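You operate a simulated robot arm through the tools that you are given. There is no shell and no other tool.

The job below is to be done with a simulated robot arm. You get a single attempt, and the scene is never put back.

Task
Shut off the air, move the blue tube back to the nest ports and wipe up the oil.
Fine: valve first, then the blue button once; use the yellow pad and put it back. What is to be rubbed or washed off counts as gone when no trace of it is left.
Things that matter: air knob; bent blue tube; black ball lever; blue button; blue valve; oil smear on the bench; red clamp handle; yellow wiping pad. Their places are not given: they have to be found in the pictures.

It is judged by the outcome, as a careful person would: the job done as asked, and still so three seconds after it is handed in. It fails if anything else is knocked over, pushed out of place, dropped, spilled or broken.

Robot
A 6-joint arm with a fingered hand, fixed in place. Base frame: the origin is on the floor under the middle of its stand, x ahead of it, y to its left, z up; the work surface is at about z = 0.86. Readings come in m, rad, newtons and seconds.
With the tool pointing down near the work surface it reaches from about 0.32 to 0.94 m from the base axis. Its first joint turns from -2.897 to 2.897 rad. Payload 5 kg.
Tool frame: the origin (TCP) lies between the finger pads and is the grasp point; the fingertips stand 0.037 m ahead of it; z points along the fingers, y is the line along which they close. The gripper opens to 0.124 m; its body begins 0.043 m behind the TCP. The gripper is a hand of 3 fingers: y runs from the thumb to the fingers, the wrist lies at [-0.021, -0.125, -0.215] in the tool frame, and closing takes about 1.5 s.
Orientation is that of the tool frame in the base frame, as a unit quaternion [w, x, y, z]. With the fingers straight down and the wrist toward the robot, the tool's x, y and z point along [0, 1, 0], [1, 0, 0] and [0, 0, -1] of the base frame.

Tools
- The arm moves only by the tool nudge_tool. Its argument "motion" is a list of rows, each a list of 6 numbers: the turn, a rotation vector about the base's x, y, z in degrees, then the shift along the base's x, y, z in cm. In form: [[ax, ay, az, x, y, z], ...]. A call has 1 to 20 rows; each row shifts and turns the commanded pose from where the row before left it. "gripper" is the opening, from 0 (shut) to 1 (fully open), set as the call begins (left out, the last holds). Each row takes 0.2 s and may step no farther than 0.05 m and 0.15 rad from the row before; otherwise, or with a gripper value out of range, the whole call is refused. A pose out of reach is approached as far as the arm can. The call stops where the force on the tool passes 40 N (or 10 N more than at its start, if that is more) or the arm is blocked; 0.2 s more then pass. Each finger travels about 0.072 m/s and halts on what it meets, pressing with about 21 N; the grip force reading is that of the motor and also rises with nothing between the fingers. The clock runs only during rows and for 0.2 s after the last one: add rows that do not move to give the fingers time. It gives the time, the measured TCP pose, the force on the tool (base axes), the opening and the grip force at its end, in the units of the frame above (readings bear some noise), with the torque about the TCP (base axes, N m) and any sound that the robot's microphone picked up.
- Cameras (640 x 400 px; columns grow to the right, rows downward): "scene" is fixed at [0.4, -0.5007, 1.4464]; the picture's right is [0.50, -0.87, 0.00], its down [-0.55, -0.31, -0.78] and it looks along [0.68, 0.39, -0.63] (base axes); focal length 281 px, centre (320, 200). "wrist" rides on the gripper at [0.072, -0.104, -0.154] in the tool frame; the picture's right is [-0.83, 0.26, -0.49], its down [-0.51, -0.72, 0.47] and it looks along [-0.23, 0.64, 0.73] (tool axes); focal length 243 px, centre (320, 200).
- camera(camera): a new picture of that camera. The clock stands still meanwhile.
- set_fingers(index, middle, thumb_bend, thumb_turn): sets how far each is bent, from 0 (flat) to 1 (curled in); at 0.3 the hand is open as for a grip, at 0.7 the pads meet at the TCP. One left out holds its place. A second passes; each finger stops where it meets its share of the squeeze, and holds until it gets a number again. A gripper value or a shape takes the hand back. It gives what a move gives, with no picture; readings hold the bend of each and the force on the fingers (four entries, about 0 where the hand has none), thumb and palm. thumb_turn goes from beside the hand (0) to across from the fingers (1), as for a grip.
- set_grasp(shape): the hand has 3 fingers and takes this shape, open, in about a second: jaw (thumb against the fingers, like two jaws); tri (thumb and two fingers); tip (a fingertip pinch); poke (one finger out to press); point (the index stretched); flat (the hand flat); cup (the hand cupped); fist (a fist). The gripper value then closes the fingers along that shape, each until it touches; the sizes above hold for jaw. It gives what a move gives, with no picture.
- locate(camera, pixels): for up to 12 pixels [column, row] of the newest picture of that camera ("zoom" is the newest enlarged one), the place [x, y, z] in the base frame of the surface seen there, good to about 0.002 m. The clock stands still meanwhile.
- close_up(camera, box): a new picture of the part [left, top, right, bottom] of that camera's present view, enlarged. The clock stands still meanwhile.
- finish_job(): hands the job in; it is judged then, once.

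Leave the gripper open and the arm clear of the work at the hand-in unless told otherwise.

The tools are called after ">>>" by a JSON object that holds its "api" and its "payload". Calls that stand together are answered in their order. nudge_tool: Moves the arm, as the interface text tells. Its arguments: {"type":"object","properties":{"motion":{"type":"array","items":{"type":"array","items":{"type":"number"}}},"gripper":{"type":"number"}},"required":["motion"]} The other tools are called the same way: set_grasp (shape) gives the hand a shape; set_fingers (index, middle, thumb_bend, thumb_turn) moves the fingers one by one; camera (camera) takes a picture; locate (camera, pixels) gives the place of the surface under pixels of a picture; close_up (camera, box) takes an enlarged picture of a part of a camera's view; finish_job () hands the job in.

At the start:

```text
time_s: 0.0
tool_pos: [0.7165, -0.2003, 1.2545]
ee_rot: [0.0, 0.707, 0.707, 0.0]
contact_force: [0.2, 0.4, 0.5]
ft_torque: [-0.04, 0.04, 0.01]
opening: 0.1237
finger_force: 0.0
shape: jaw
bend: [0.3, 0.3, 0.3, 0.98]
finger forces: [0.1, 0.1, 0.0, 0.0, 0.1, 0.1]
```

scene: 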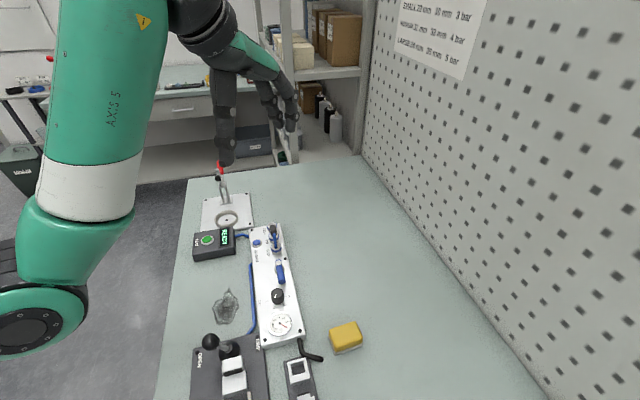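
wrist: 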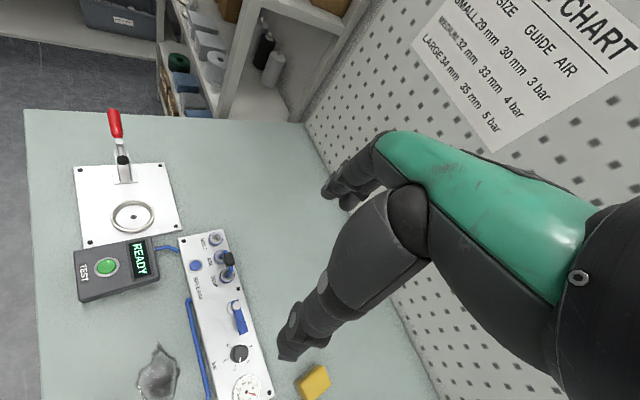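

I see a bench with a clamp plate, a test box, a white valve panel, an oil smear around (228,305) and a yellow pad near (345,337). I'll take enlarged pictures to look at the details.

>>> {"api": "close_up", "payload": {"camera": "scene", "box": [180, 215, 340, 315]}}

>>> {"api": "close_up", "payload": {"camera": "scene", "box": [180, 300, 340, 400]}}

>>> {"api": "close_up", "payload": {"camera": "wrist", "box": [60, 200, 380, 400]}}

```text
4.00 times, centred on (260, 265) of scene
```

zoom: 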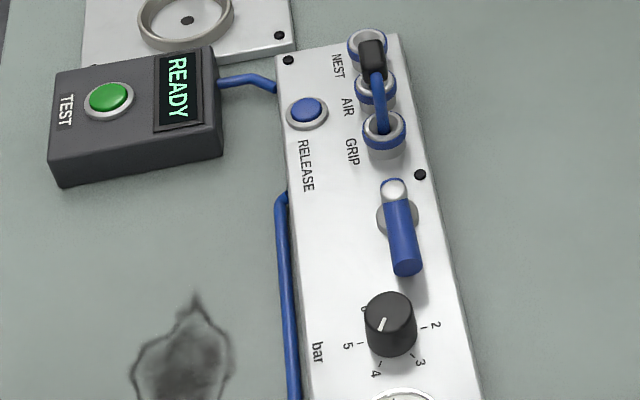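

```text
4.00 times, centred on (260, 350) of scene
```

zoom: 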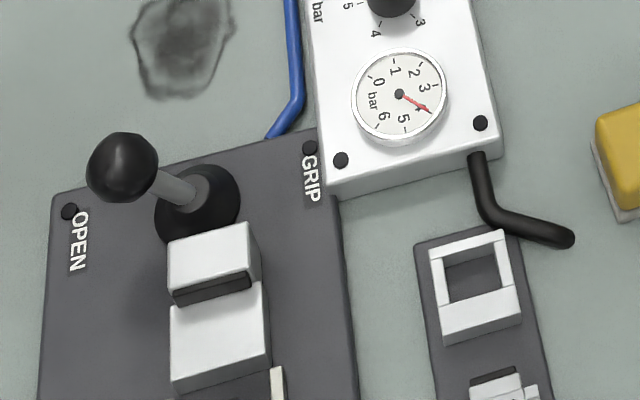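

```text
2.00 times, centred on (220, 300) of wrist
```

zoom: 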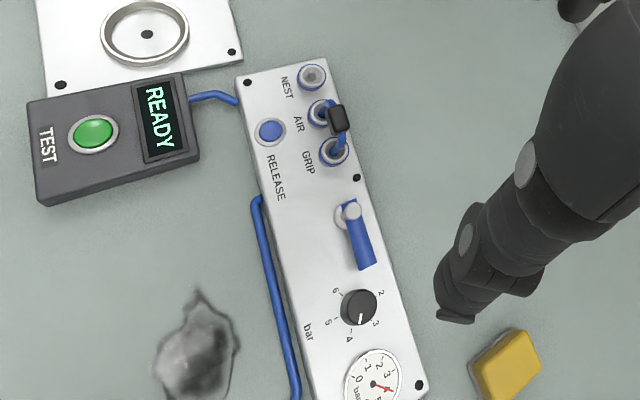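

The blue bent tube sits in AIR and GRIP, and the blue valve lever lies along the panel. I'll enlarge the port area and the button, then measure places.

>>> {"api": "close_up", "payload": {"camera": "scene", "box": [240, 218, 304, 258]}}

```text
10.00 times, centred on (272, 238) of scene
```

zoom: 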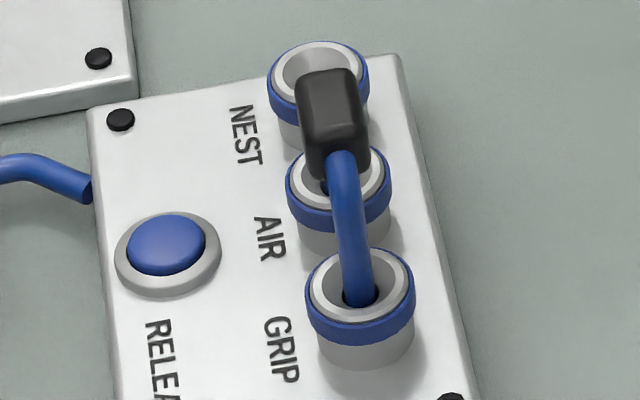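

>>> {"api": "locate", "payload": {"camera": "zoom", "pixels": [[167, 240], [335, 85], [340, 150], [312, 50], [290, 85], [350, 65], [298, 170], [385, 170], [315, 300], [410, 270], [360, 300], [200, 330]]}}

>>> {"api": "close_up", "payload": {"camera": "wrist", "box": [176, 225, 256, 275]}}

```text
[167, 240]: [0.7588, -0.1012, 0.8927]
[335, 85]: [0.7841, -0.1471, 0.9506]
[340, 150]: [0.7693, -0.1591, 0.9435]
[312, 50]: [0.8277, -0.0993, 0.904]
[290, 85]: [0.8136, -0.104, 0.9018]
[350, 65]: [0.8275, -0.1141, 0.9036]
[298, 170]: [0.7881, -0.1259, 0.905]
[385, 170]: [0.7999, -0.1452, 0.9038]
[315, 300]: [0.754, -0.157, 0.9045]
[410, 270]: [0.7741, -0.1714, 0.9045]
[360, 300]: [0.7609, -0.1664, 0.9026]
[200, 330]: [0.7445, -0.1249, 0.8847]
```

```text
8.00 times, centred on (216, 250) of wrist
```

zoom: 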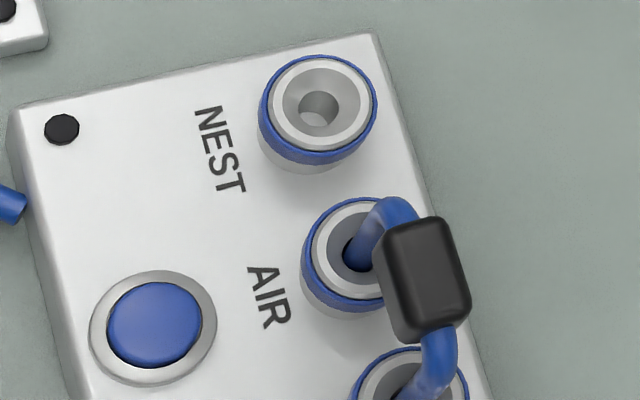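

From the wrist camera the ports are clear. I'll measure the NEST rim, AIR rim, the tube and the black sleeve.

>>> {"api": "locate", "payload": {"camera": "zoom", "pixels": [[282, 95], [362, 95], [322, 62], [318, 142], [318, 112], [325, 230], [345, 300], [412, 222], [450, 220], [395, 335], [465, 300], [152, 322]]}}

>>> {"api": "close_up", "payload": {"camera": "wrist", "box": [190, 255, 270, 305]}}

```text
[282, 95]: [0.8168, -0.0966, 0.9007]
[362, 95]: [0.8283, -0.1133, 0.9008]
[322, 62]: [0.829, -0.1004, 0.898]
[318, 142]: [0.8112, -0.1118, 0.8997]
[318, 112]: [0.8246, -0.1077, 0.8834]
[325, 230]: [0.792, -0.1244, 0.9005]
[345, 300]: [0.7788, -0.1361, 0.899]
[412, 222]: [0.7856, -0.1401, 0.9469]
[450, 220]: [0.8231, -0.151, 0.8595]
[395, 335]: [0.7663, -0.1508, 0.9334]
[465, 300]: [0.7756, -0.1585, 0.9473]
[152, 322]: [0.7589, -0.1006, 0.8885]
```

```text
8.00 times, centred on (230, 280) of wrist
```

zoom: 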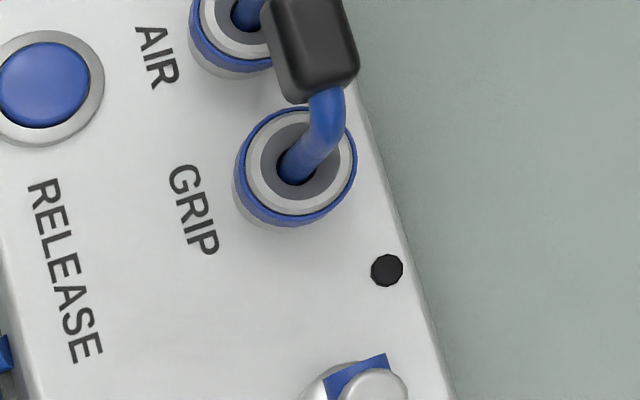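

Now the GRIP port rim, and the valve lever.

>>> {"api": "locate", "payload": {"camera": "zoom", "pixels": [[252, 160], [300, 208], [342, 170], [290, 122], [298, 172], [320, 100], [310, 150], [387, 270], [40, 85], [320, 55], [345, 60], [200, 60]]}}

>>> {"api": "close_up", "payload": {"camera": "wrist", "box": [200, 290, 280, 340]}}

```text
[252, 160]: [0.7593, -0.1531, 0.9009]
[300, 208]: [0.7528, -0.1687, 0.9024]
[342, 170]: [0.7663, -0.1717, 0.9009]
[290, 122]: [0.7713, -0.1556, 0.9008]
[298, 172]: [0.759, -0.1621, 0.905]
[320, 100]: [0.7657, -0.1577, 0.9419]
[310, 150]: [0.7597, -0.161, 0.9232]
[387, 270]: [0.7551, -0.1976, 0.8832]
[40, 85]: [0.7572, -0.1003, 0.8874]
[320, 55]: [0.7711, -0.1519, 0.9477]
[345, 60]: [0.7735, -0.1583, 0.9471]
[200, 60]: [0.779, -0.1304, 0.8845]
```

```text
8.00 times, centred on (240, 315) of wrist
```

zoom: 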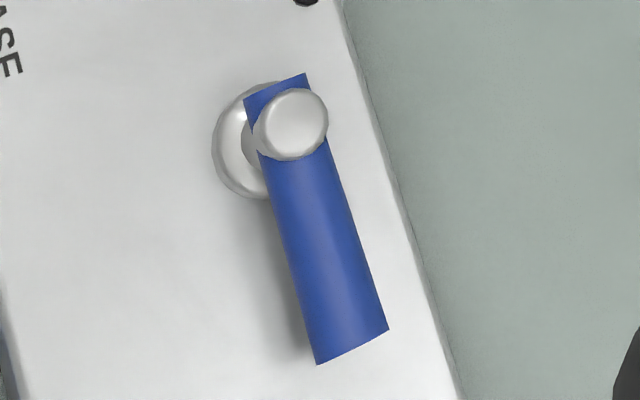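

>>> {"api": "locate", "payload": {"camera": "zoom", "pixels": [[290, 125], [275, 95], [260, 180], [325, 165], [318, 355], [380, 325], [350, 340], [310, 230], [235, 165], [180, 250], [395, 230], [430, 360]]}}

>>> {"api": "close_up", "payload": {"camera": "scene", "box": [255, 250, 303, 280]}}

```text
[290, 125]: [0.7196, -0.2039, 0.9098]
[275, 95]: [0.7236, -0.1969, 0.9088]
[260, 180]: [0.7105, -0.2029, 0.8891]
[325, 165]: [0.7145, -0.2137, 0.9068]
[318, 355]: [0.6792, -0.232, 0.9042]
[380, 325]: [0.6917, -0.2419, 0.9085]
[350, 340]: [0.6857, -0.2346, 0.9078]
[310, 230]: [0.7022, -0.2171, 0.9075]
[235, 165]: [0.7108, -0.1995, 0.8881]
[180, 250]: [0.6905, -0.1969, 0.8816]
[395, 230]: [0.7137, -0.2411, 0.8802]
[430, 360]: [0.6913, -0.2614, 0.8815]
```

```text
13.33 times, centred on (279, 265) of scene
```

zoom: 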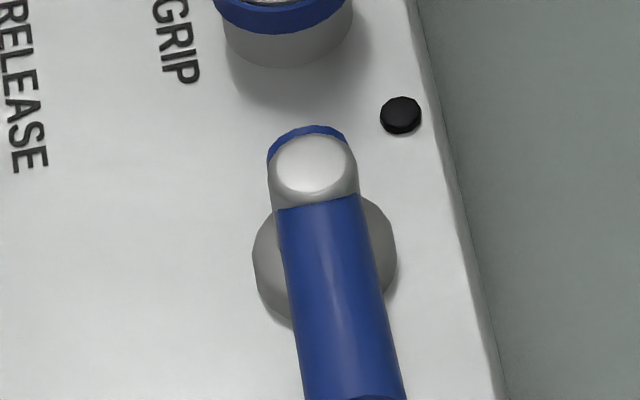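

The valve lever points along the panel, pivot near (0.717,-0.205), end near (0.687,-0.236), top z about 0.908. Next I measure the oil smear and the pad.

>>> {"api": "close_up", "payload": {"camera": "scene", "box": [196, 280, 276, 330]}}

>>> {"api": "locate", "payload": {"camera": "scene", "pixels": [[229, 288], [238, 300], [236, 316], [224, 325], [214, 318], [216, 302], [227, 306], [210, 342], [225, 350], [250, 330], [250, 270], [195, 350]]}}

>>> {"api": "close_up", "payload": {"camera": "scene", "box": [305, 310, 385, 360]}}

>>> {"api": "locate", "payload": {"camera": "scene", "pixels": [[331, 329], [355, 322], [360, 338], [336, 348], [345, 334], [336, 353], [361, 344], [331, 335], [300, 345], [322, 358], [295, 365], [310, 390]]}}

```text
8.00 times, centred on (236, 305) of scene
```

zoom: 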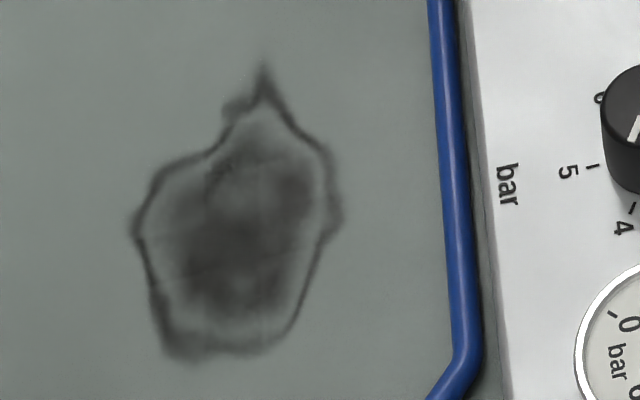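

```text
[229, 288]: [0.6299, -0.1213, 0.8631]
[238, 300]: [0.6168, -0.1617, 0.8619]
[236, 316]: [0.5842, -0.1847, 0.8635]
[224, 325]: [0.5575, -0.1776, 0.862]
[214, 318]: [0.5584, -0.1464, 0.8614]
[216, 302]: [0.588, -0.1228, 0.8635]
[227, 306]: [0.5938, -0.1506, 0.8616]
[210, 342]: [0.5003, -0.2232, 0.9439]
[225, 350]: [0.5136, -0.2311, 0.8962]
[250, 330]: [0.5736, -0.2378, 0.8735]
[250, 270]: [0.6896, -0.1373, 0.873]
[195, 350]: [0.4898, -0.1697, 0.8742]
```

```text
8.00 times, centred on (345, 335) of scene
```

zoom: 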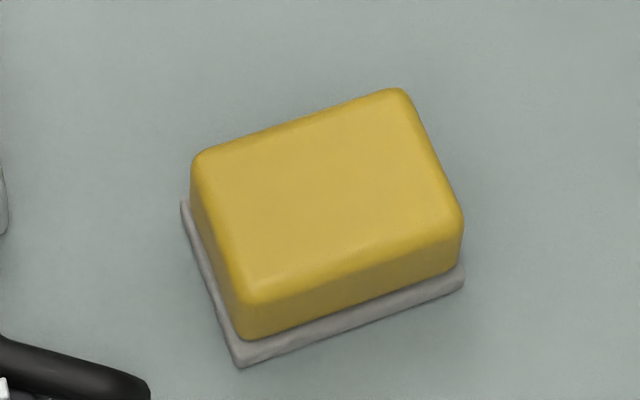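

```text
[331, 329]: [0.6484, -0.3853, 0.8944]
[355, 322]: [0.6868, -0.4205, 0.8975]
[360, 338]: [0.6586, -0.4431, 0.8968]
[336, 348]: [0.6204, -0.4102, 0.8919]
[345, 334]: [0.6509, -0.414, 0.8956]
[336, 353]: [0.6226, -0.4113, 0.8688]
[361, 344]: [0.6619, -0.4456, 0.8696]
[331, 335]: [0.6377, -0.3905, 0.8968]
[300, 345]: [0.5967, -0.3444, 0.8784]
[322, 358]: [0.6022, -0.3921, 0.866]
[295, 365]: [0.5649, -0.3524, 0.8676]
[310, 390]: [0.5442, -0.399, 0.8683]
```

The pad is about 0.055 x 0.04 m, centred near (0.653,-0.415), top z 0.896; the oil spans x 0.555–0.63, y -0.12 to -0.187. Now I'll shape the hand to "poke" while it is high and free, to learn where the fingertip is.

>>> {"api": "set_grasp", "payload": {"shape": "poke"}}

>>> {"api": "camera", "payload": {"camera": "scene"}}

>>> {"api": "camera", "payload": {"camera": "wrist"}}

>>> {"api": "close_up", "payload": {"camera": "scene", "box": [170, 40, 330, 140]}}

```text
time_s: 0.9
tool_pos: [0.7172, -0.2009, 1.2539]
ee_rot: [0.0, 0.707, 0.707, 0.0]
contact_force: [0.0, -0.3, 0.4]
ft_torque: [0.0, -0.03, 0.01]
opening: 0.0
finger_force: 0.0
shape: poke
bend: [0.7, 0.7, 1.0, 1.0]
finger forces: [0.1, 0.1, 0.1, 0.0, 0.0, 0.0]
```

```text
taken
```

scene: 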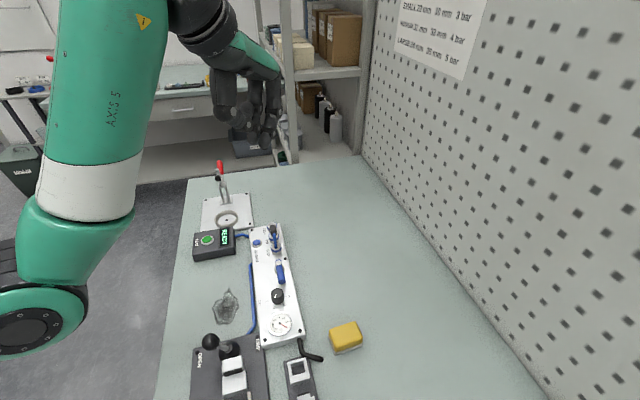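

```text
taken
```

wrist: 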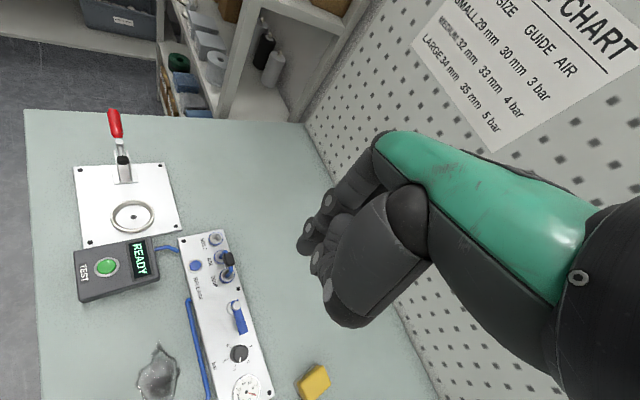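

```text
4.00 times, centred on (250, 90) of scene
```

zoom: 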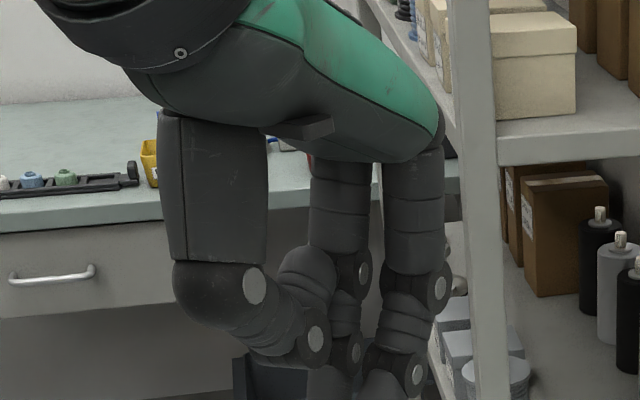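

The poke shape bends both fingers to 0.7 with the thumb curled. I look at the fingertips below and compare with "point".

>>> {"api": "close_up", "payload": {"camera": "scene", "box": [200, 70, 328, 150]}}

>>> {"api": "locate", "payload": {"camera": "scene", "pixels": [[268, 146], [270, 140], [275, 132], [262, 130], [245, 125], [240, 120], [265, 145], [252, 135]]}}

>>> {"api": "set_grasp", "payload": {"shape": "point"}}

>>> {"api": "close_up", "payload": {"camera": "scene", "box": [200, 70, 328, 150]}}

>>> {"api": "camera", "payload": {"camera": "wrist"}}

```text
5.00 times, centred on (264, 110) of scene
```

zoom: 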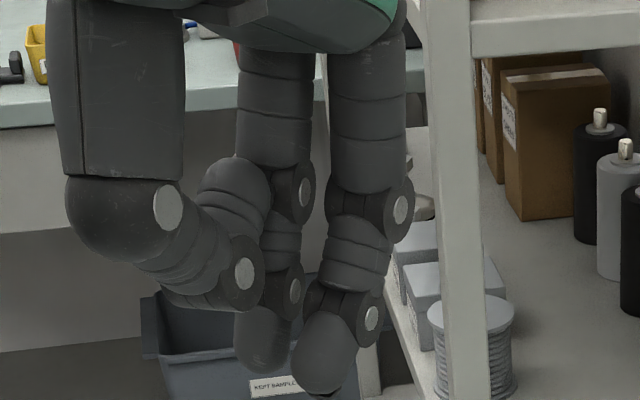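

```text
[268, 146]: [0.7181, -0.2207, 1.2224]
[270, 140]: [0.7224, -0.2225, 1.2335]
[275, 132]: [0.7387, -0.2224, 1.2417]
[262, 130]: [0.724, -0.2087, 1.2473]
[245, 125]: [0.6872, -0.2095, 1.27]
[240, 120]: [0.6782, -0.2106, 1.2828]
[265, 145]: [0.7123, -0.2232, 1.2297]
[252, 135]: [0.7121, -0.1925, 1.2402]
```

```text
time_s: 1.8
tool_pos: [0.7176, -0.2012, 1.2558]
ee_rot: [0.001, 0.708, 0.707, 0.0]
contact_force: [0.2, 0.8, 0.0]
ft_torque: [0.0, 0.01, 0.0]
opening: 0.0001
finger_force: 0.1
shape: point
bend: [0.19, 1.0, 0.99, 0.87]
finger forces: [0.0, 0.0, 0.1, 0.0, 0.0, 0.1]
```

```text
5.00 times, centred on (264, 110) of scene
```

zoom: 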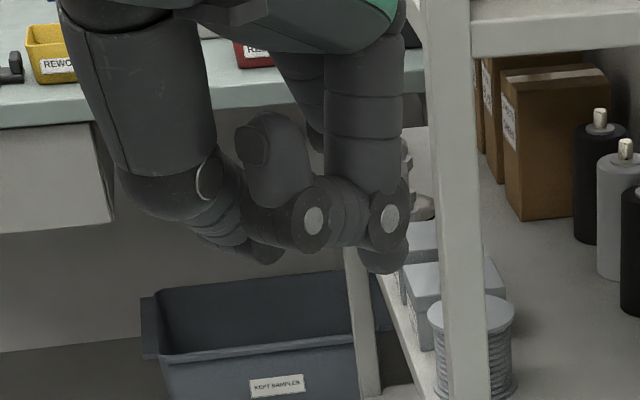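

```text
taken
```

wrist: 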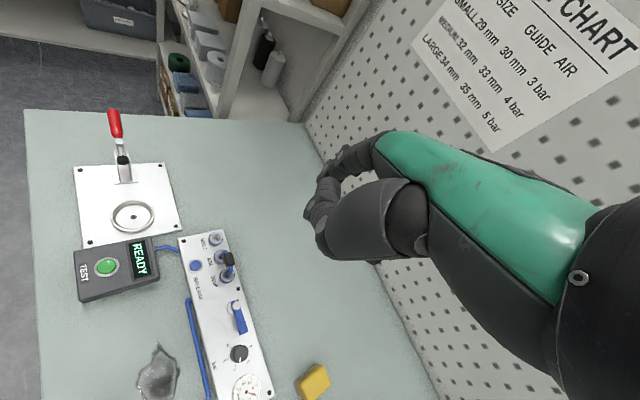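

In "point" the middle (at tool x ≈ -0.02) curls away. I want a single down-pointing index finger (tool x ≈ +0.02), so I set index 0.7 with the middle and thumb curled and look; I'll also measure the knob and other nearby heights.

>>> {"api": "set_fingers", "payload": {"index": 0.7, "middle": 1.0, "thumb_bend": 1.0, "thumb_turn": 0.5}}

>>> {"api": "close_up", "payload": {"camera": "scene", "box": [200, 70, 328, 150]}}

>>> {"api": "locate", "payload": {"camera": "scene", "pixels": [[277, 292], [277, 297], [272, 299], [283, 297], [279, 325], [209, 240], [430, 250], [500, 340], [370, 160]]}}

>>> {"api": "close_up", "payload": {"camera": "wrist", "box": [260, 120, 452, 240]}}

```text
time_s: 2.8
tool_pos: [0.716, -0.2004, 1.2542]
ee_rot: [0.0, 0.707, 0.707, 0.0]
contact_force: [-0.2, -0.1, 0.4]
ft_torque: [-0.04, -0.01, 0.0]
opening: 0.0537
finger_force: 0.1
shape: fingers
bend: [0.7, 1.0, 1.0, 0.51]
finger forces: [0.0, 0.0, 0.0, 0.1, 0.0, 0.0]
```

```text
5.00 times, centred on (264, 110) of scene
```

zoom: 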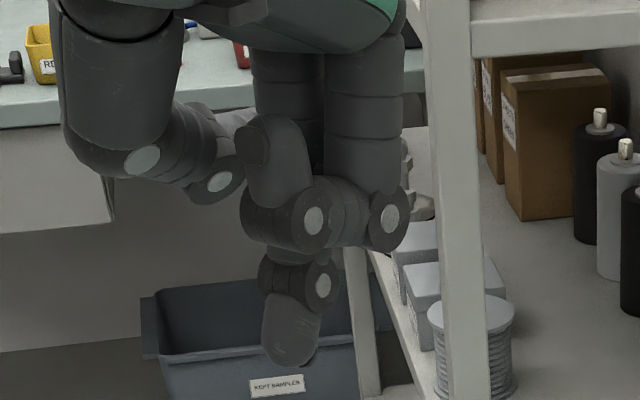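

```text
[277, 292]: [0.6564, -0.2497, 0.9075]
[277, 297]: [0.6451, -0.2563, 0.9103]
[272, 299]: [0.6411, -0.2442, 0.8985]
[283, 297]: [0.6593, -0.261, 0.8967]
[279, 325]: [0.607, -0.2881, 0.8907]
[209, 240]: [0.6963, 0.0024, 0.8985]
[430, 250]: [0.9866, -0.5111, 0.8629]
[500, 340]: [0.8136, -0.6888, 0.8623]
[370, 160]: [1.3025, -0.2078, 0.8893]
```

```text
3.33 times, centred on (356, 180) of wrist
```

zoom: 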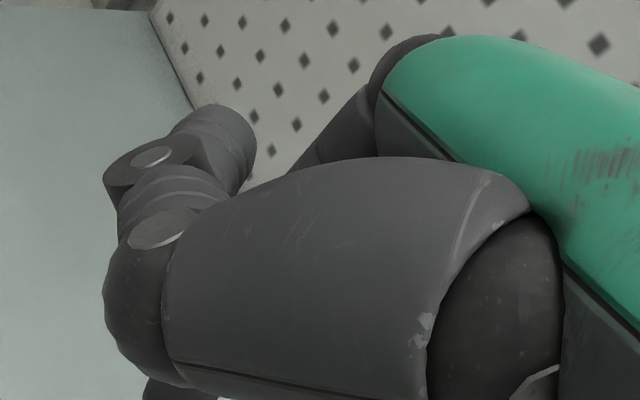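

Now a single index finger points down. I'll measure its tip and the lowest points of the curled fingers.

>>> {"api": "close_up", "payload": {"camera": "scene", "box": [232, 100, 296, 140]}}

>>> {"api": "close_up", "payload": {"camera": "scene", "box": [200, 70, 328, 150]}}

>>> {"api": "locate", "payload": {"camera": "zoom", "pixels": [[288, 363], [300, 350], [275, 340], [315, 330], [290, 320], [270, 300], [315, 250], [385, 245], [265, 235], [210, 200], [160, 180], [325, 285]]}}

```text
10.00 times, centred on (264, 120) of scene
```

zoom: 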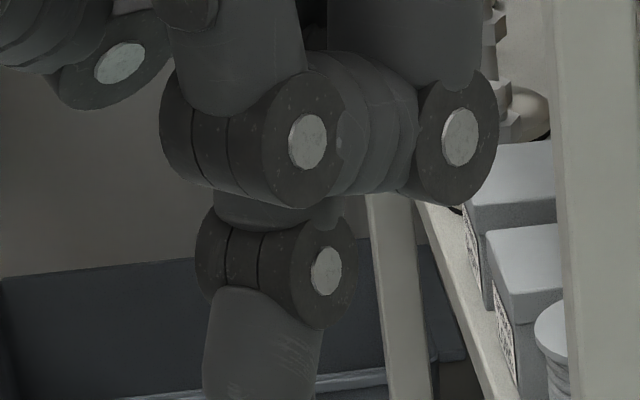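

```text
5.00 times, centred on (264, 110) of scene
```

zoom: 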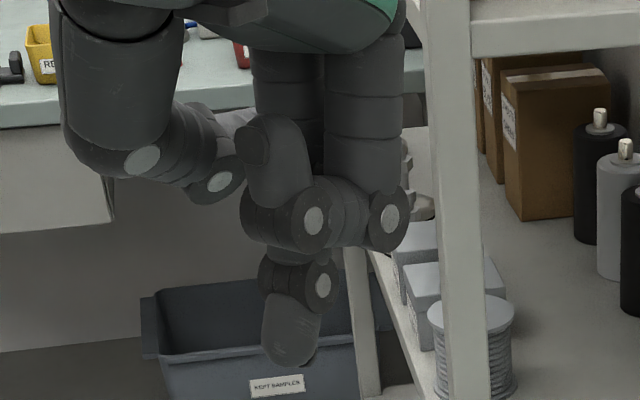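

```text
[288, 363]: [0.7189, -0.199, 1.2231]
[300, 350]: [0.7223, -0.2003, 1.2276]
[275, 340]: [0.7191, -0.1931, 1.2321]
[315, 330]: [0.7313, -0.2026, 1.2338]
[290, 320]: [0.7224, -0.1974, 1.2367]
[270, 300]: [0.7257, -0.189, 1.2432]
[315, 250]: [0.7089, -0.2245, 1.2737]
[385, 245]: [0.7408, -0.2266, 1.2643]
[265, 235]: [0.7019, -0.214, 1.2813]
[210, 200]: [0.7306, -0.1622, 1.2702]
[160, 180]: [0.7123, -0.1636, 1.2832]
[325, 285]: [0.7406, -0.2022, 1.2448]
```

The index tip sits about 0.037 m below the TCP with everything else about 0.045 m higher, so it is a good pusher. I'll move right of the lever (off the panel's right edge) and go down to a checking height, TCP about z 0.98.

>>> {"api": "nudge_tool", "payload": {"motion": [[0, 0, 0, -0.3, -3.3, 0], [0, 0, 0, -0.3, -3.2, 0], [0, 0, 0, 0, 0, -4.5], [0, 0, 0, 0, 0, -4.5], [0, 0, 0, 0, 0, -4.5], [0, 0, 0, 0, 0, -4.5], [0, 0, 0, 0, 0, -4.5], [0, 0, 0, 0, 0, -3.0], [0, 0, 0, 0, 0, -2.0], [0, 0, 0, 0, 0, 0]]}}

>>> {"api": "camera", "payload": {"camera": "scene"}}

>>> {"api": "camera", "payload": {"camera": "wrist"}}

>>> {"api": "close_up", "payload": {"camera": "scene", "box": [220, 200, 348, 280]}}

```text
time_s: 5.0
tool_pos: [0.7098, -0.2672, 0.9781]
ee_rot: [0.001, 0.707, 0.707, 0.0]
contact_force: [-0.1, -0.1, -0.1]
ft_torque: [-0.02, 0.0, 0.04]
opening: 0.0539
finger_force: 0.1
shape: fingers
bend: [0.7, 1.0, 1.0, 0.51]
finger forces: [0.1, 0.1, 0.0, 0.0, 0.0, 0.1]
```

```text
taken
```

scene: 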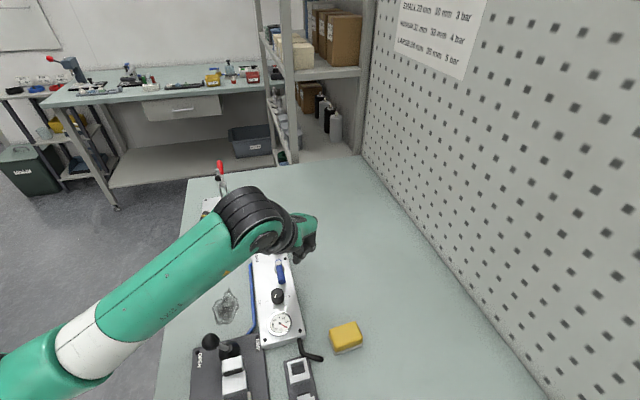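

```text
taken
```

wrist: 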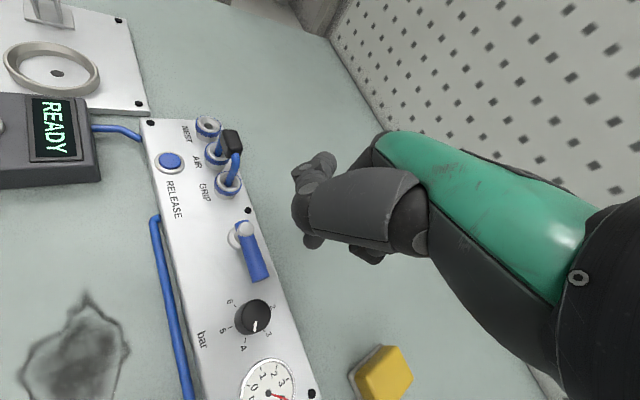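

```text
5.00 times, centred on (284, 240) of scene
```

zoom: 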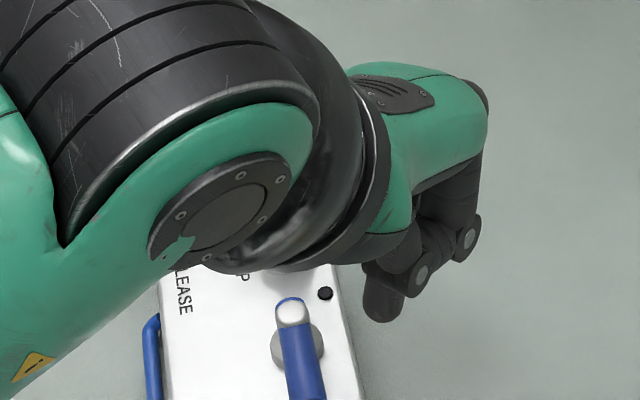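

The fingertip hangs right of the lever. I take a closer view of the lever from the wrist to refine its height and position.

>>> {"api": "close_up", "payload": {"camera": "wrist", "box": [200, 200, 328, 280]}}

>>> {"api": "locate", "payload": {"camera": "zoom", "pixels": [[220, 140], [205, 110], [270, 250], [290, 400], [335, 385], [310, 390], [250, 170], [260, 180], [340, 300], [180, 180], [512, 120], [545, 210]]}}

```text
5.00 times, centred on (264, 240) of wrist
```

zoom: 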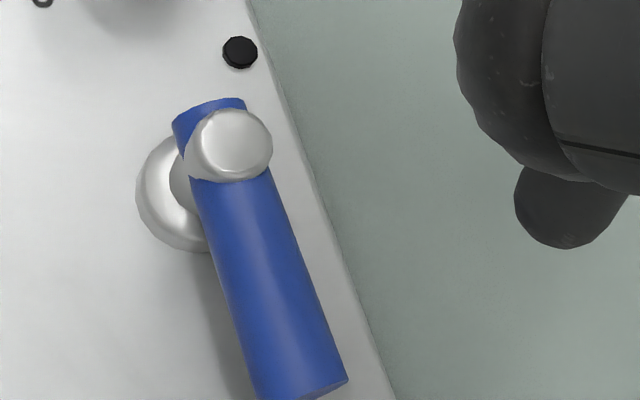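

```text
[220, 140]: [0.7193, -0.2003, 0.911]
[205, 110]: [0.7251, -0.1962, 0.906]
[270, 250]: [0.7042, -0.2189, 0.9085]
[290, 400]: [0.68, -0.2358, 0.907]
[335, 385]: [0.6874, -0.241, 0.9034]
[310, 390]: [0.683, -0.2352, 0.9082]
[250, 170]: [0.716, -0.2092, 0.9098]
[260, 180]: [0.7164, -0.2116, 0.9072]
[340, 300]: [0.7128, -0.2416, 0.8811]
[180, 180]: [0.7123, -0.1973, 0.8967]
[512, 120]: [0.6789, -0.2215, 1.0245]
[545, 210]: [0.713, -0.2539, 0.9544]
```

The lever is about 16 mm thick with centre z ≈ 0.900. I'll lower the fingertip to z ≈ 0.888 and push the lever's right side leftward (clockwise) along its arc for the first ~30° to feel whether it turns that way.

>>> {"api": "nudge_tool", "payload": {"motion": [[0, 0, 0, 0, 0, -2.7], [0, 0, 0, 0, 0, -2.6], [0, 0, 0, 0, 0, 0], [0, 0, 0, -0.65, 0.75, 0], [0, 0, 0, -0.64, 0.75, 0], [0, 0, 0, -0.45, 0.24, 0], [0, 0, 0, -0.45, 0.23, 0], [0, 0, 0, -0.37, 0.34, 0], [0, 0, 0, -0.38, 0.35, 0]]}}

>>> {"api": "close_up", "payload": {"camera": "scene", "box": [220, 220, 348, 300]}}

>>> {"api": "camera", "payload": {"camera": "wrist"}}

```text
time_s: 7.0
tool_pos: [0.681, -0.2384, 0.9265]
ee_rot: [0.0, 0.707, 0.708, 0.0]
contact_force: [1.8, -0.7, 0.0]
ft_torque: [-0.02, -0.03, -0.01]
opening: 0.0534
finger_force: 0.9
shape: fingers
bend: [0.69, 1.0, 1.0, 0.51]
finger forces: [1.3, 0.1, 0.0, 0.0, 0.1, 0.0]
```

```text
5.00 times, centred on (284, 260) of scene
```

zoom: 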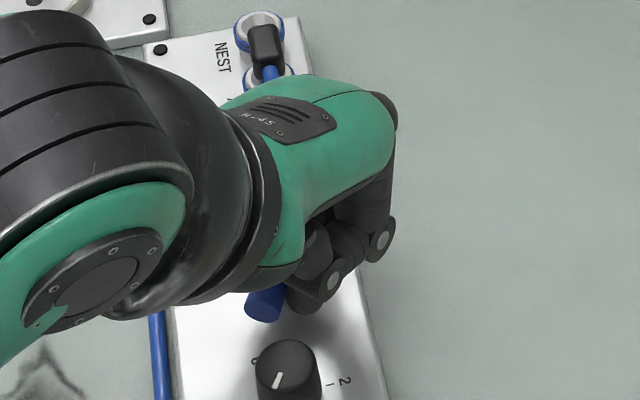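

```text
taken
```

wrist: 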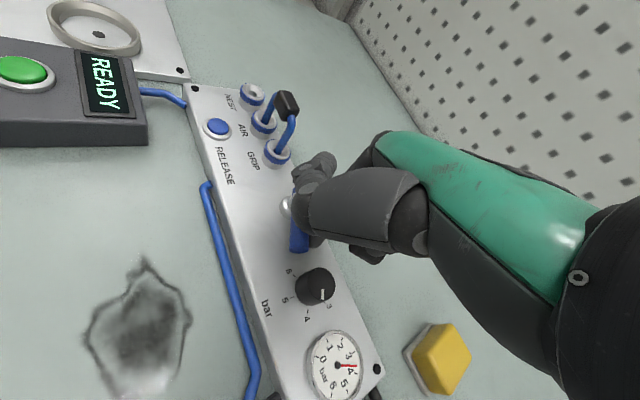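

The lever is turning with under 2 N. I continue along the arc to about 90°.

>>> {"api": "nudge_tool", "payload": {"motion": [[0, 0, 0, -0.29, 0.42, 0], [0, 0, 0, -0.25, 0.43, 0], [0, 0, 0, -0.17, 0.48, 0], [0, 0, 0, -0.13, 0.5, 0], [0, 0, 0, -0.05, 0.5, 0], [0, 0, 0, 0.0, 0.51, 0], [0, 0, 0, 0.1, 0.49, 0], [0, 0, 0, 0.13, 0.5, 0], [0, 0, 0, 0, 0, 0]]}}

>>> {"api": "camera", "payload": {"camera": "wrist"}}

>>> {"api": "close_up", "payload": {"camera": "scene", "box": [220, 220, 348, 300]}}

```text
time_s: 9.0
tool_pos: [0.6753, -0.202, 0.9263]
ee_rot: [0.0, 0.707, 0.707, 0.0]
contact_force: [-2.7, -6.7, 4.3]
ft_torque: [-0.08, -0.03, -0.03]
opening: 0.0553
finger_force: 4.3
shape: fingers
bend: [0.7, 1.0, 1.0, 0.51]
finger forces: [8.2, 0.0, 0.0, 0.0, 0.0, 0.0]
```

```text
taken
```

wrist: 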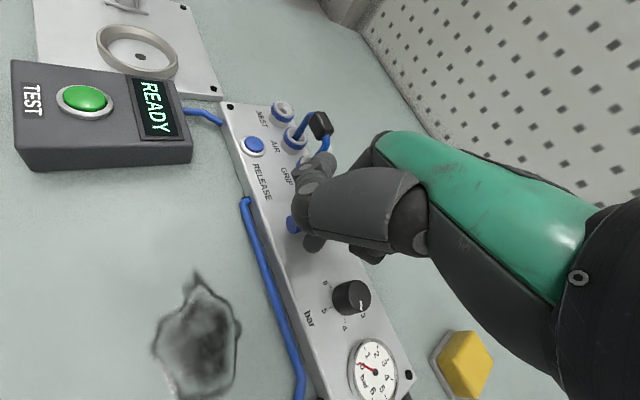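

```text
5.00 times, centred on (284, 260) of scene
```

zoom: 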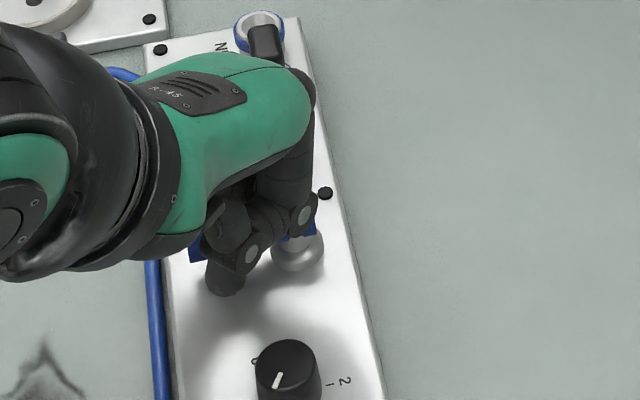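

The finger now feels about 8 N, so the lever seems to have met its stop near 90°. I back the finger off, rise, and look.

>>> {"api": "nudge_tool", "payload": {"motion": [[0, 0, 0, -0.6, -0.6, 0], [0, 0, 0, -0.4, -0.4, 0.5], [0, 0, 0, 0, 0, 4], [0, 0, 0, 0, 0, 4], [0, 0, 0, 0, 0, 4], [0, 0, 0, 0, -4, 2], [0, 0, 0, 0, -4, 0], [0, 0, 0, 0, 0, 0]]}}

>>> {"api": "camera", "payload": {"camera": "wrist"}}

>>> {"api": "camera", "payload": {"camera": "scene"}}

>>> {"api": "close_up", "payload": {"camera": "scene", "box": [220, 250, 348, 330]}}

```text
time_s: 10.8
tool_pos: [0.6653, -0.2906, 1.0698]
ee_rot: [0.001, 0.707, 0.707, 0.001]
contact_force: [-0.6, 0.5, -0.5]
ft_torque: [-0.02, -0.03, -0.01]
opening: 0.0541
finger_force: 0.1
shape: fingers
bend: [0.7, 1.0, 1.0, 0.51]
finger forces: [0.0, 0.0, 0.0, 0.0, 0.1, 0.0]
```

```text
taken
```

wrist: 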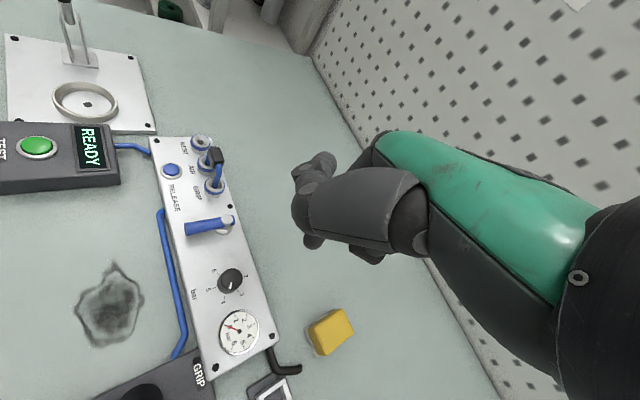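

```text
taken
```

scene: 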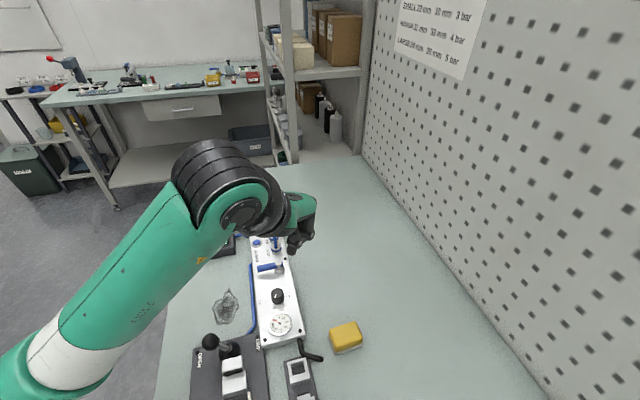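

```text
5.00 times, centred on (284, 290) of scene
```

zoom: 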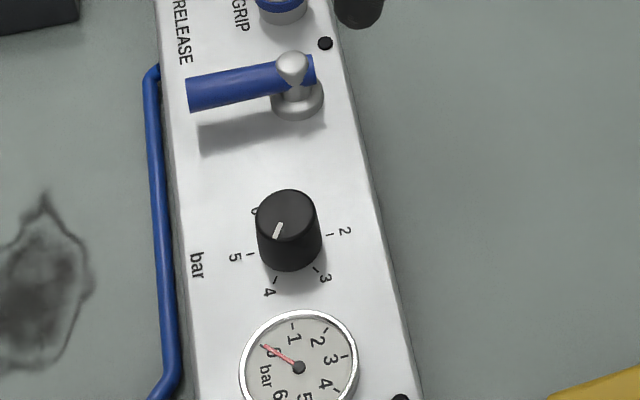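

The lever is now across the panel and the gauge needle is at 0: the valve is shut. For the button, the curled middle would come near the tube's sleeve, so I swap: middle finger out, index curled on the far side from the tube. I check the shape here at height.

>>> {"api": "set_fingers", "payload": {"index": 1.0, "middle": 0.7, "thumb_bend": 1.0, "thumb_turn": 0.4}}

>>> {"api": "close_up", "payload": {"camera": "scene", "box": [240, 180, 368, 260]}}

>>> {"api": "locate", "payload": {"camera": "zoom", "pixels": [[280, 345], [300, 345], [290, 330], [275, 325], [300, 290], [330, 280], [350, 260], [260, 290]]}}

>>> {"api": "close_up", "payload": {"camera": "wrist", "box": [240, 120, 432, 280]}}

```text
time_s: 11.8
tool_pos: [0.6661, -0.2907, 1.0703]
ee_rot: [0.0, 0.707, 0.707, 0.0]
contact_force: [0.0, 0.4, 0.2]
ft_torque: [-0.01, 0.0, 0.01]
opening: 0.0497
finger_force: 0.0
shape: fingers
bend: [1.0, 0.7, 1.0, 0.41]
finger forces: [0.0, 0.1, 0.0, 0.0, 0.0, 0.0]
```

```text
5.00 times, centred on (304, 220) of scene
```

zoom: 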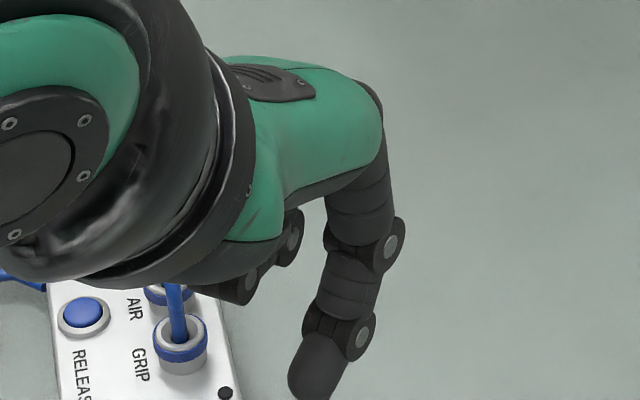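

```text
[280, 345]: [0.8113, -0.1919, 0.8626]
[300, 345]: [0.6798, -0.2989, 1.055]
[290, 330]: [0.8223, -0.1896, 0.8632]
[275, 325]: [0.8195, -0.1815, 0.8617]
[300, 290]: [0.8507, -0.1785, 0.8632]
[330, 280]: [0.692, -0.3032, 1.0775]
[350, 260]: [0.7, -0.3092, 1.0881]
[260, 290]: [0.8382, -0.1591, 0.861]
```

```text
2.50 times, centred on (336, 200) of wrist
```

zoom: 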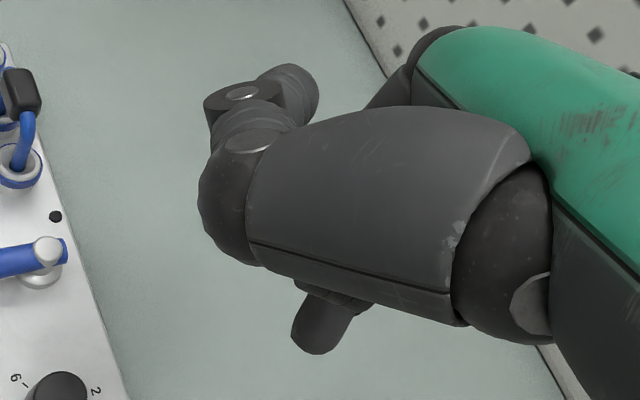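

The middle finger stands alone, pointing down. I measure its tip.

>>> {"api": "close_up", "payload": {"camera": "scene", "box": [276, 230, 340, 270]}}

>>> {"api": "locate", "payload": {"camera": "zoom", "pixels": [[290, 290], [330, 300], [310, 315], [320, 280], [350, 250], [275, 260], [410, 170], [300, 200], [300, 310], [340, 290]]}}

```text
10.00 times, centred on (308, 250) of scene
```

zoom: 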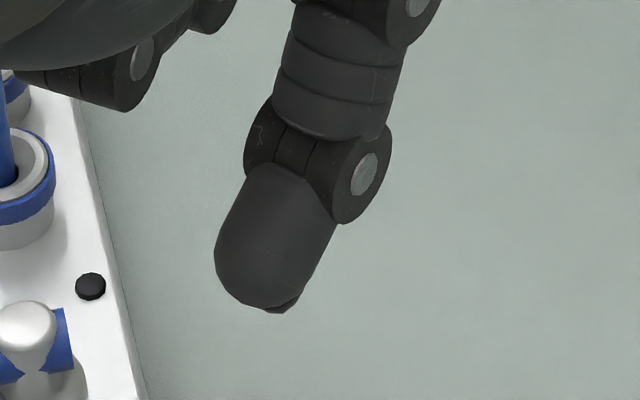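

```text
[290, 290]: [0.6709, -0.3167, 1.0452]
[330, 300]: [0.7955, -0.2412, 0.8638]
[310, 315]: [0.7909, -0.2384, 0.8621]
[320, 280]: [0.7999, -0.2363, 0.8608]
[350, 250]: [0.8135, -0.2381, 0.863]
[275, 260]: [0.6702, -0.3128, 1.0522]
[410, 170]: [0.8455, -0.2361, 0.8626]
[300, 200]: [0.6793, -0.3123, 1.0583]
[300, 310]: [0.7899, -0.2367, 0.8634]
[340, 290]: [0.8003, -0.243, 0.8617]
```

The middle tip is about (+0.007,-0.014,-0.037) from the TCP. I move it over the blue RELEASE button at (0.7585,-0.1008) and lower to ~2 cm above it, then check.

>>> {"api": "nudge_tool", "payload": {"motion": [[0, 0, 0, 1.71, 4.08, 0], [0, 0, 0, 1.71, 4.08, 0], [0, 0, 0, 1.71, 4.08, 0], [0, 0, 0, 1.71, 4.08, 0], [0, 0, 0, 1.7, 4.07, 0], [0, 0, 0, 0, 0, 0], [0, 0, 0, 0, 0, -4], [0, 0, 0, 0, 0, -4], [0, 0, 0, 0, 0, -3], [0, 0, 0, 0, 0, 0]]}}

>>> {"api": "camera", "payload": {"camera": "scene"}}

>>> {"api": "camera", "payload": {"camera": "wrist"}}

>>> {"api": "close_up", "payload": {"camera": "scene", "box": [210, 190, 306, 250]}}

```text
time_s: 14.0
tool_pos: [0.7504, -0.0859, 0.9608]
ee_rot: [0.0, 0.708, 0.706, 0.0]
contact_force: [0.4, 0.3, -0.3]
ft_torque: [0.03, 0.03, 0.0]
opening: 0.0498
finger_force: 0.2
shape: fingers
bend: [1.0, 0.7, 1.0, 0.41]
finger forces: [0.0, 0.0, 0.0, 0.0, 0.0, 0.0]
```

```text
taken
```

scene: 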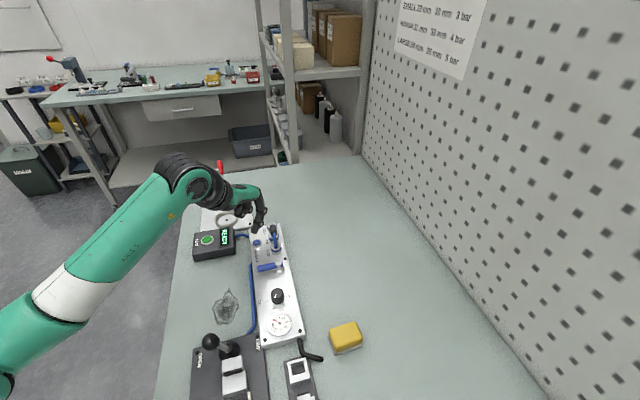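

```text
taken
```

wrist: 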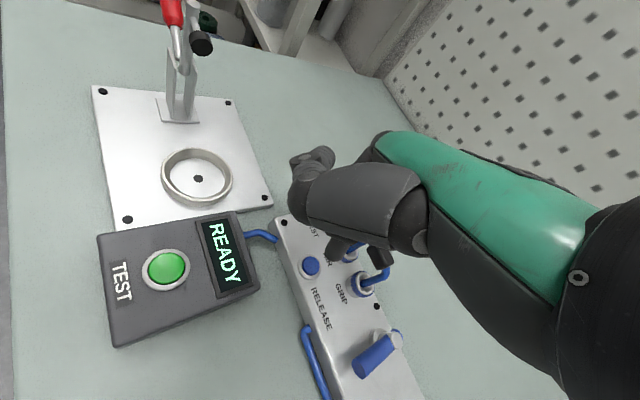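

```text
6.67 times, centred on (258, 220) of scene
```

zoom: 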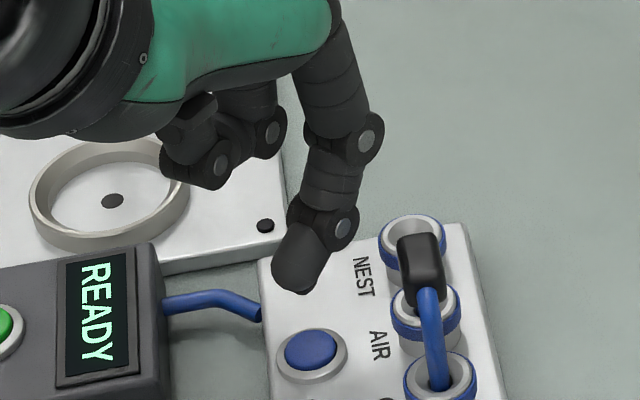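

Tip and button line up in the picture. I press straight down in small steps to about 5 mm below the button's top.

>>> {"api": "nudge_tool", "payload": {"motion": [[0, 0, 0, 0.05, -0.05, -1.4], [0, 0, 0, 0.05, -0.05, -1.2], [0, 0, 0, 0, 0, -0.3], [0, 0, 0, 0, 0, -0.3], [0, 0, 0, 0, 0, -0.2], [0, 0, 0, 0, 0, -0.2], [0, 0, 0, 0, 0, 0]]}}

>>> {"api": "close_up", "payload": {"camera": "scene", "box": [210, 190, 306, 250]}}

```text
time_s: 15.6
tool_pos: [0.7509, -0.0878, 0.9247]
ee_rot: [-0.001, 0.707, 0.707, 0.0]
contact_force: [0.3, 0.4, 2.4]
ft_torque: [-0.02, 0.01, 0.02]
opening: 0.0499
finger_force: 1.5
shape: fingers
bend: [1.0, 0.7, 1.0, 0.41]
finger forces: [0.0, 2.2, 0.0, 0.0, 0.0, 0.0]
heard: click
```

```text
6.67 times, centred on (258, 220) of scene
```

zoom: 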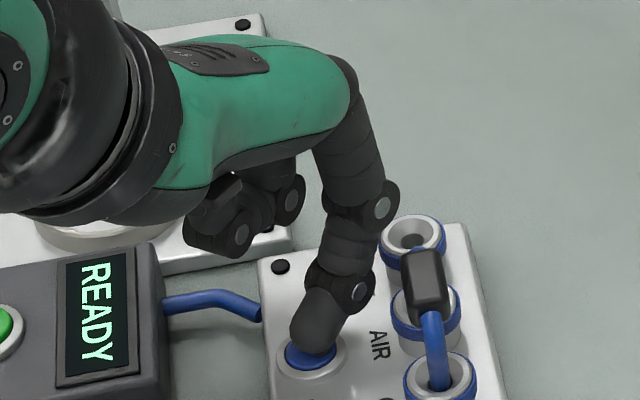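

A click was heard: the button went in once. I lift straight up and look at the panel.

>>> {"api": "nudge_tool", "payload": {"motion": [[0, 0, 0, 0, 0, 1.0], [0, 0, 0, 0, 0, 3], [0, 0, 0, 0, 0, 4], [0, 0, 0, 0, 0, 4], [0, 0, 0, 0, 0, 4], [0, 0, 0, 0, 0, 4], [0, 0, 0, 0, 0, 0]]}}

>>> {"api": "close_up", "payload": {"camera": "scene", "box": [210, 220, 338, 300]}}

>>> {"api": "close_up", "payload": {"camera": "scene", "box": [250, 280, 330, 330]}}

>>> {"api": "camera", "payload": {"camera": "wrist"}}

```text
time_s: 17.2
tool_pos: [0.7509, -0.0866, 1.1244]
ee_rot: [0.0, 0.707, 0.707, 0.0]
contact_force: [0.6, 0.4, 0.1]
ft_torque: [0.04, -0.02, 0.0]
opening: 0.0498
finger_force: 0.0
shape: fingers
bend: [1.0, 0.7, 1.0, 0.41]
finger forces: [0.0, 0.0, 0.0, 0.0, 0.1, 0.0]
```

```text
5.00 times, centred on (274, 260) of scene
```

zoom: 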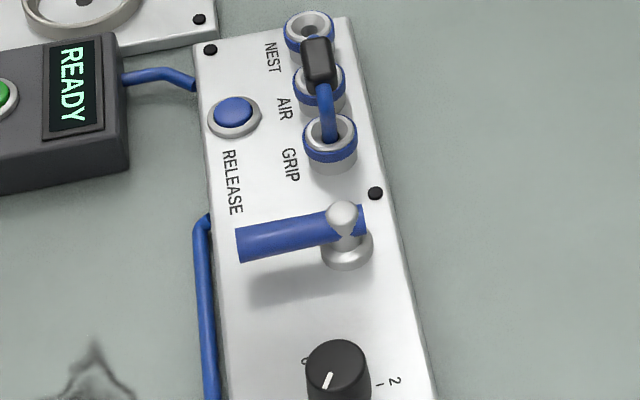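

```text
8.00 times, centred on (290, 305) of scene
```

zoom: 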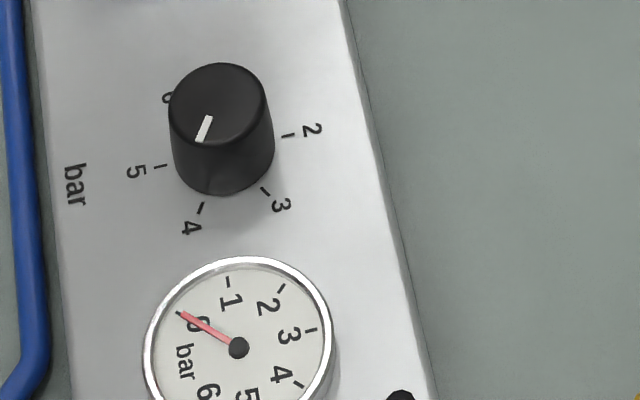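

```text
taken
```

wrist: 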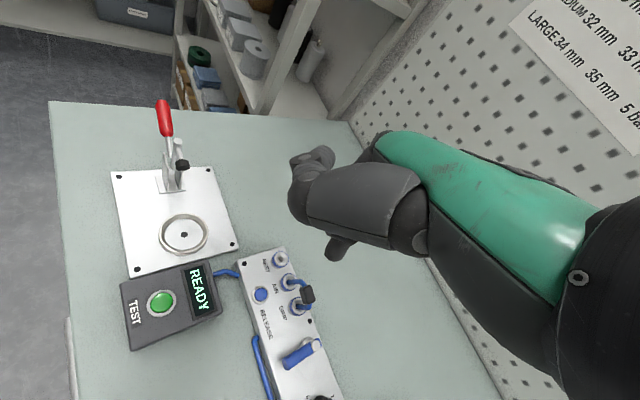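

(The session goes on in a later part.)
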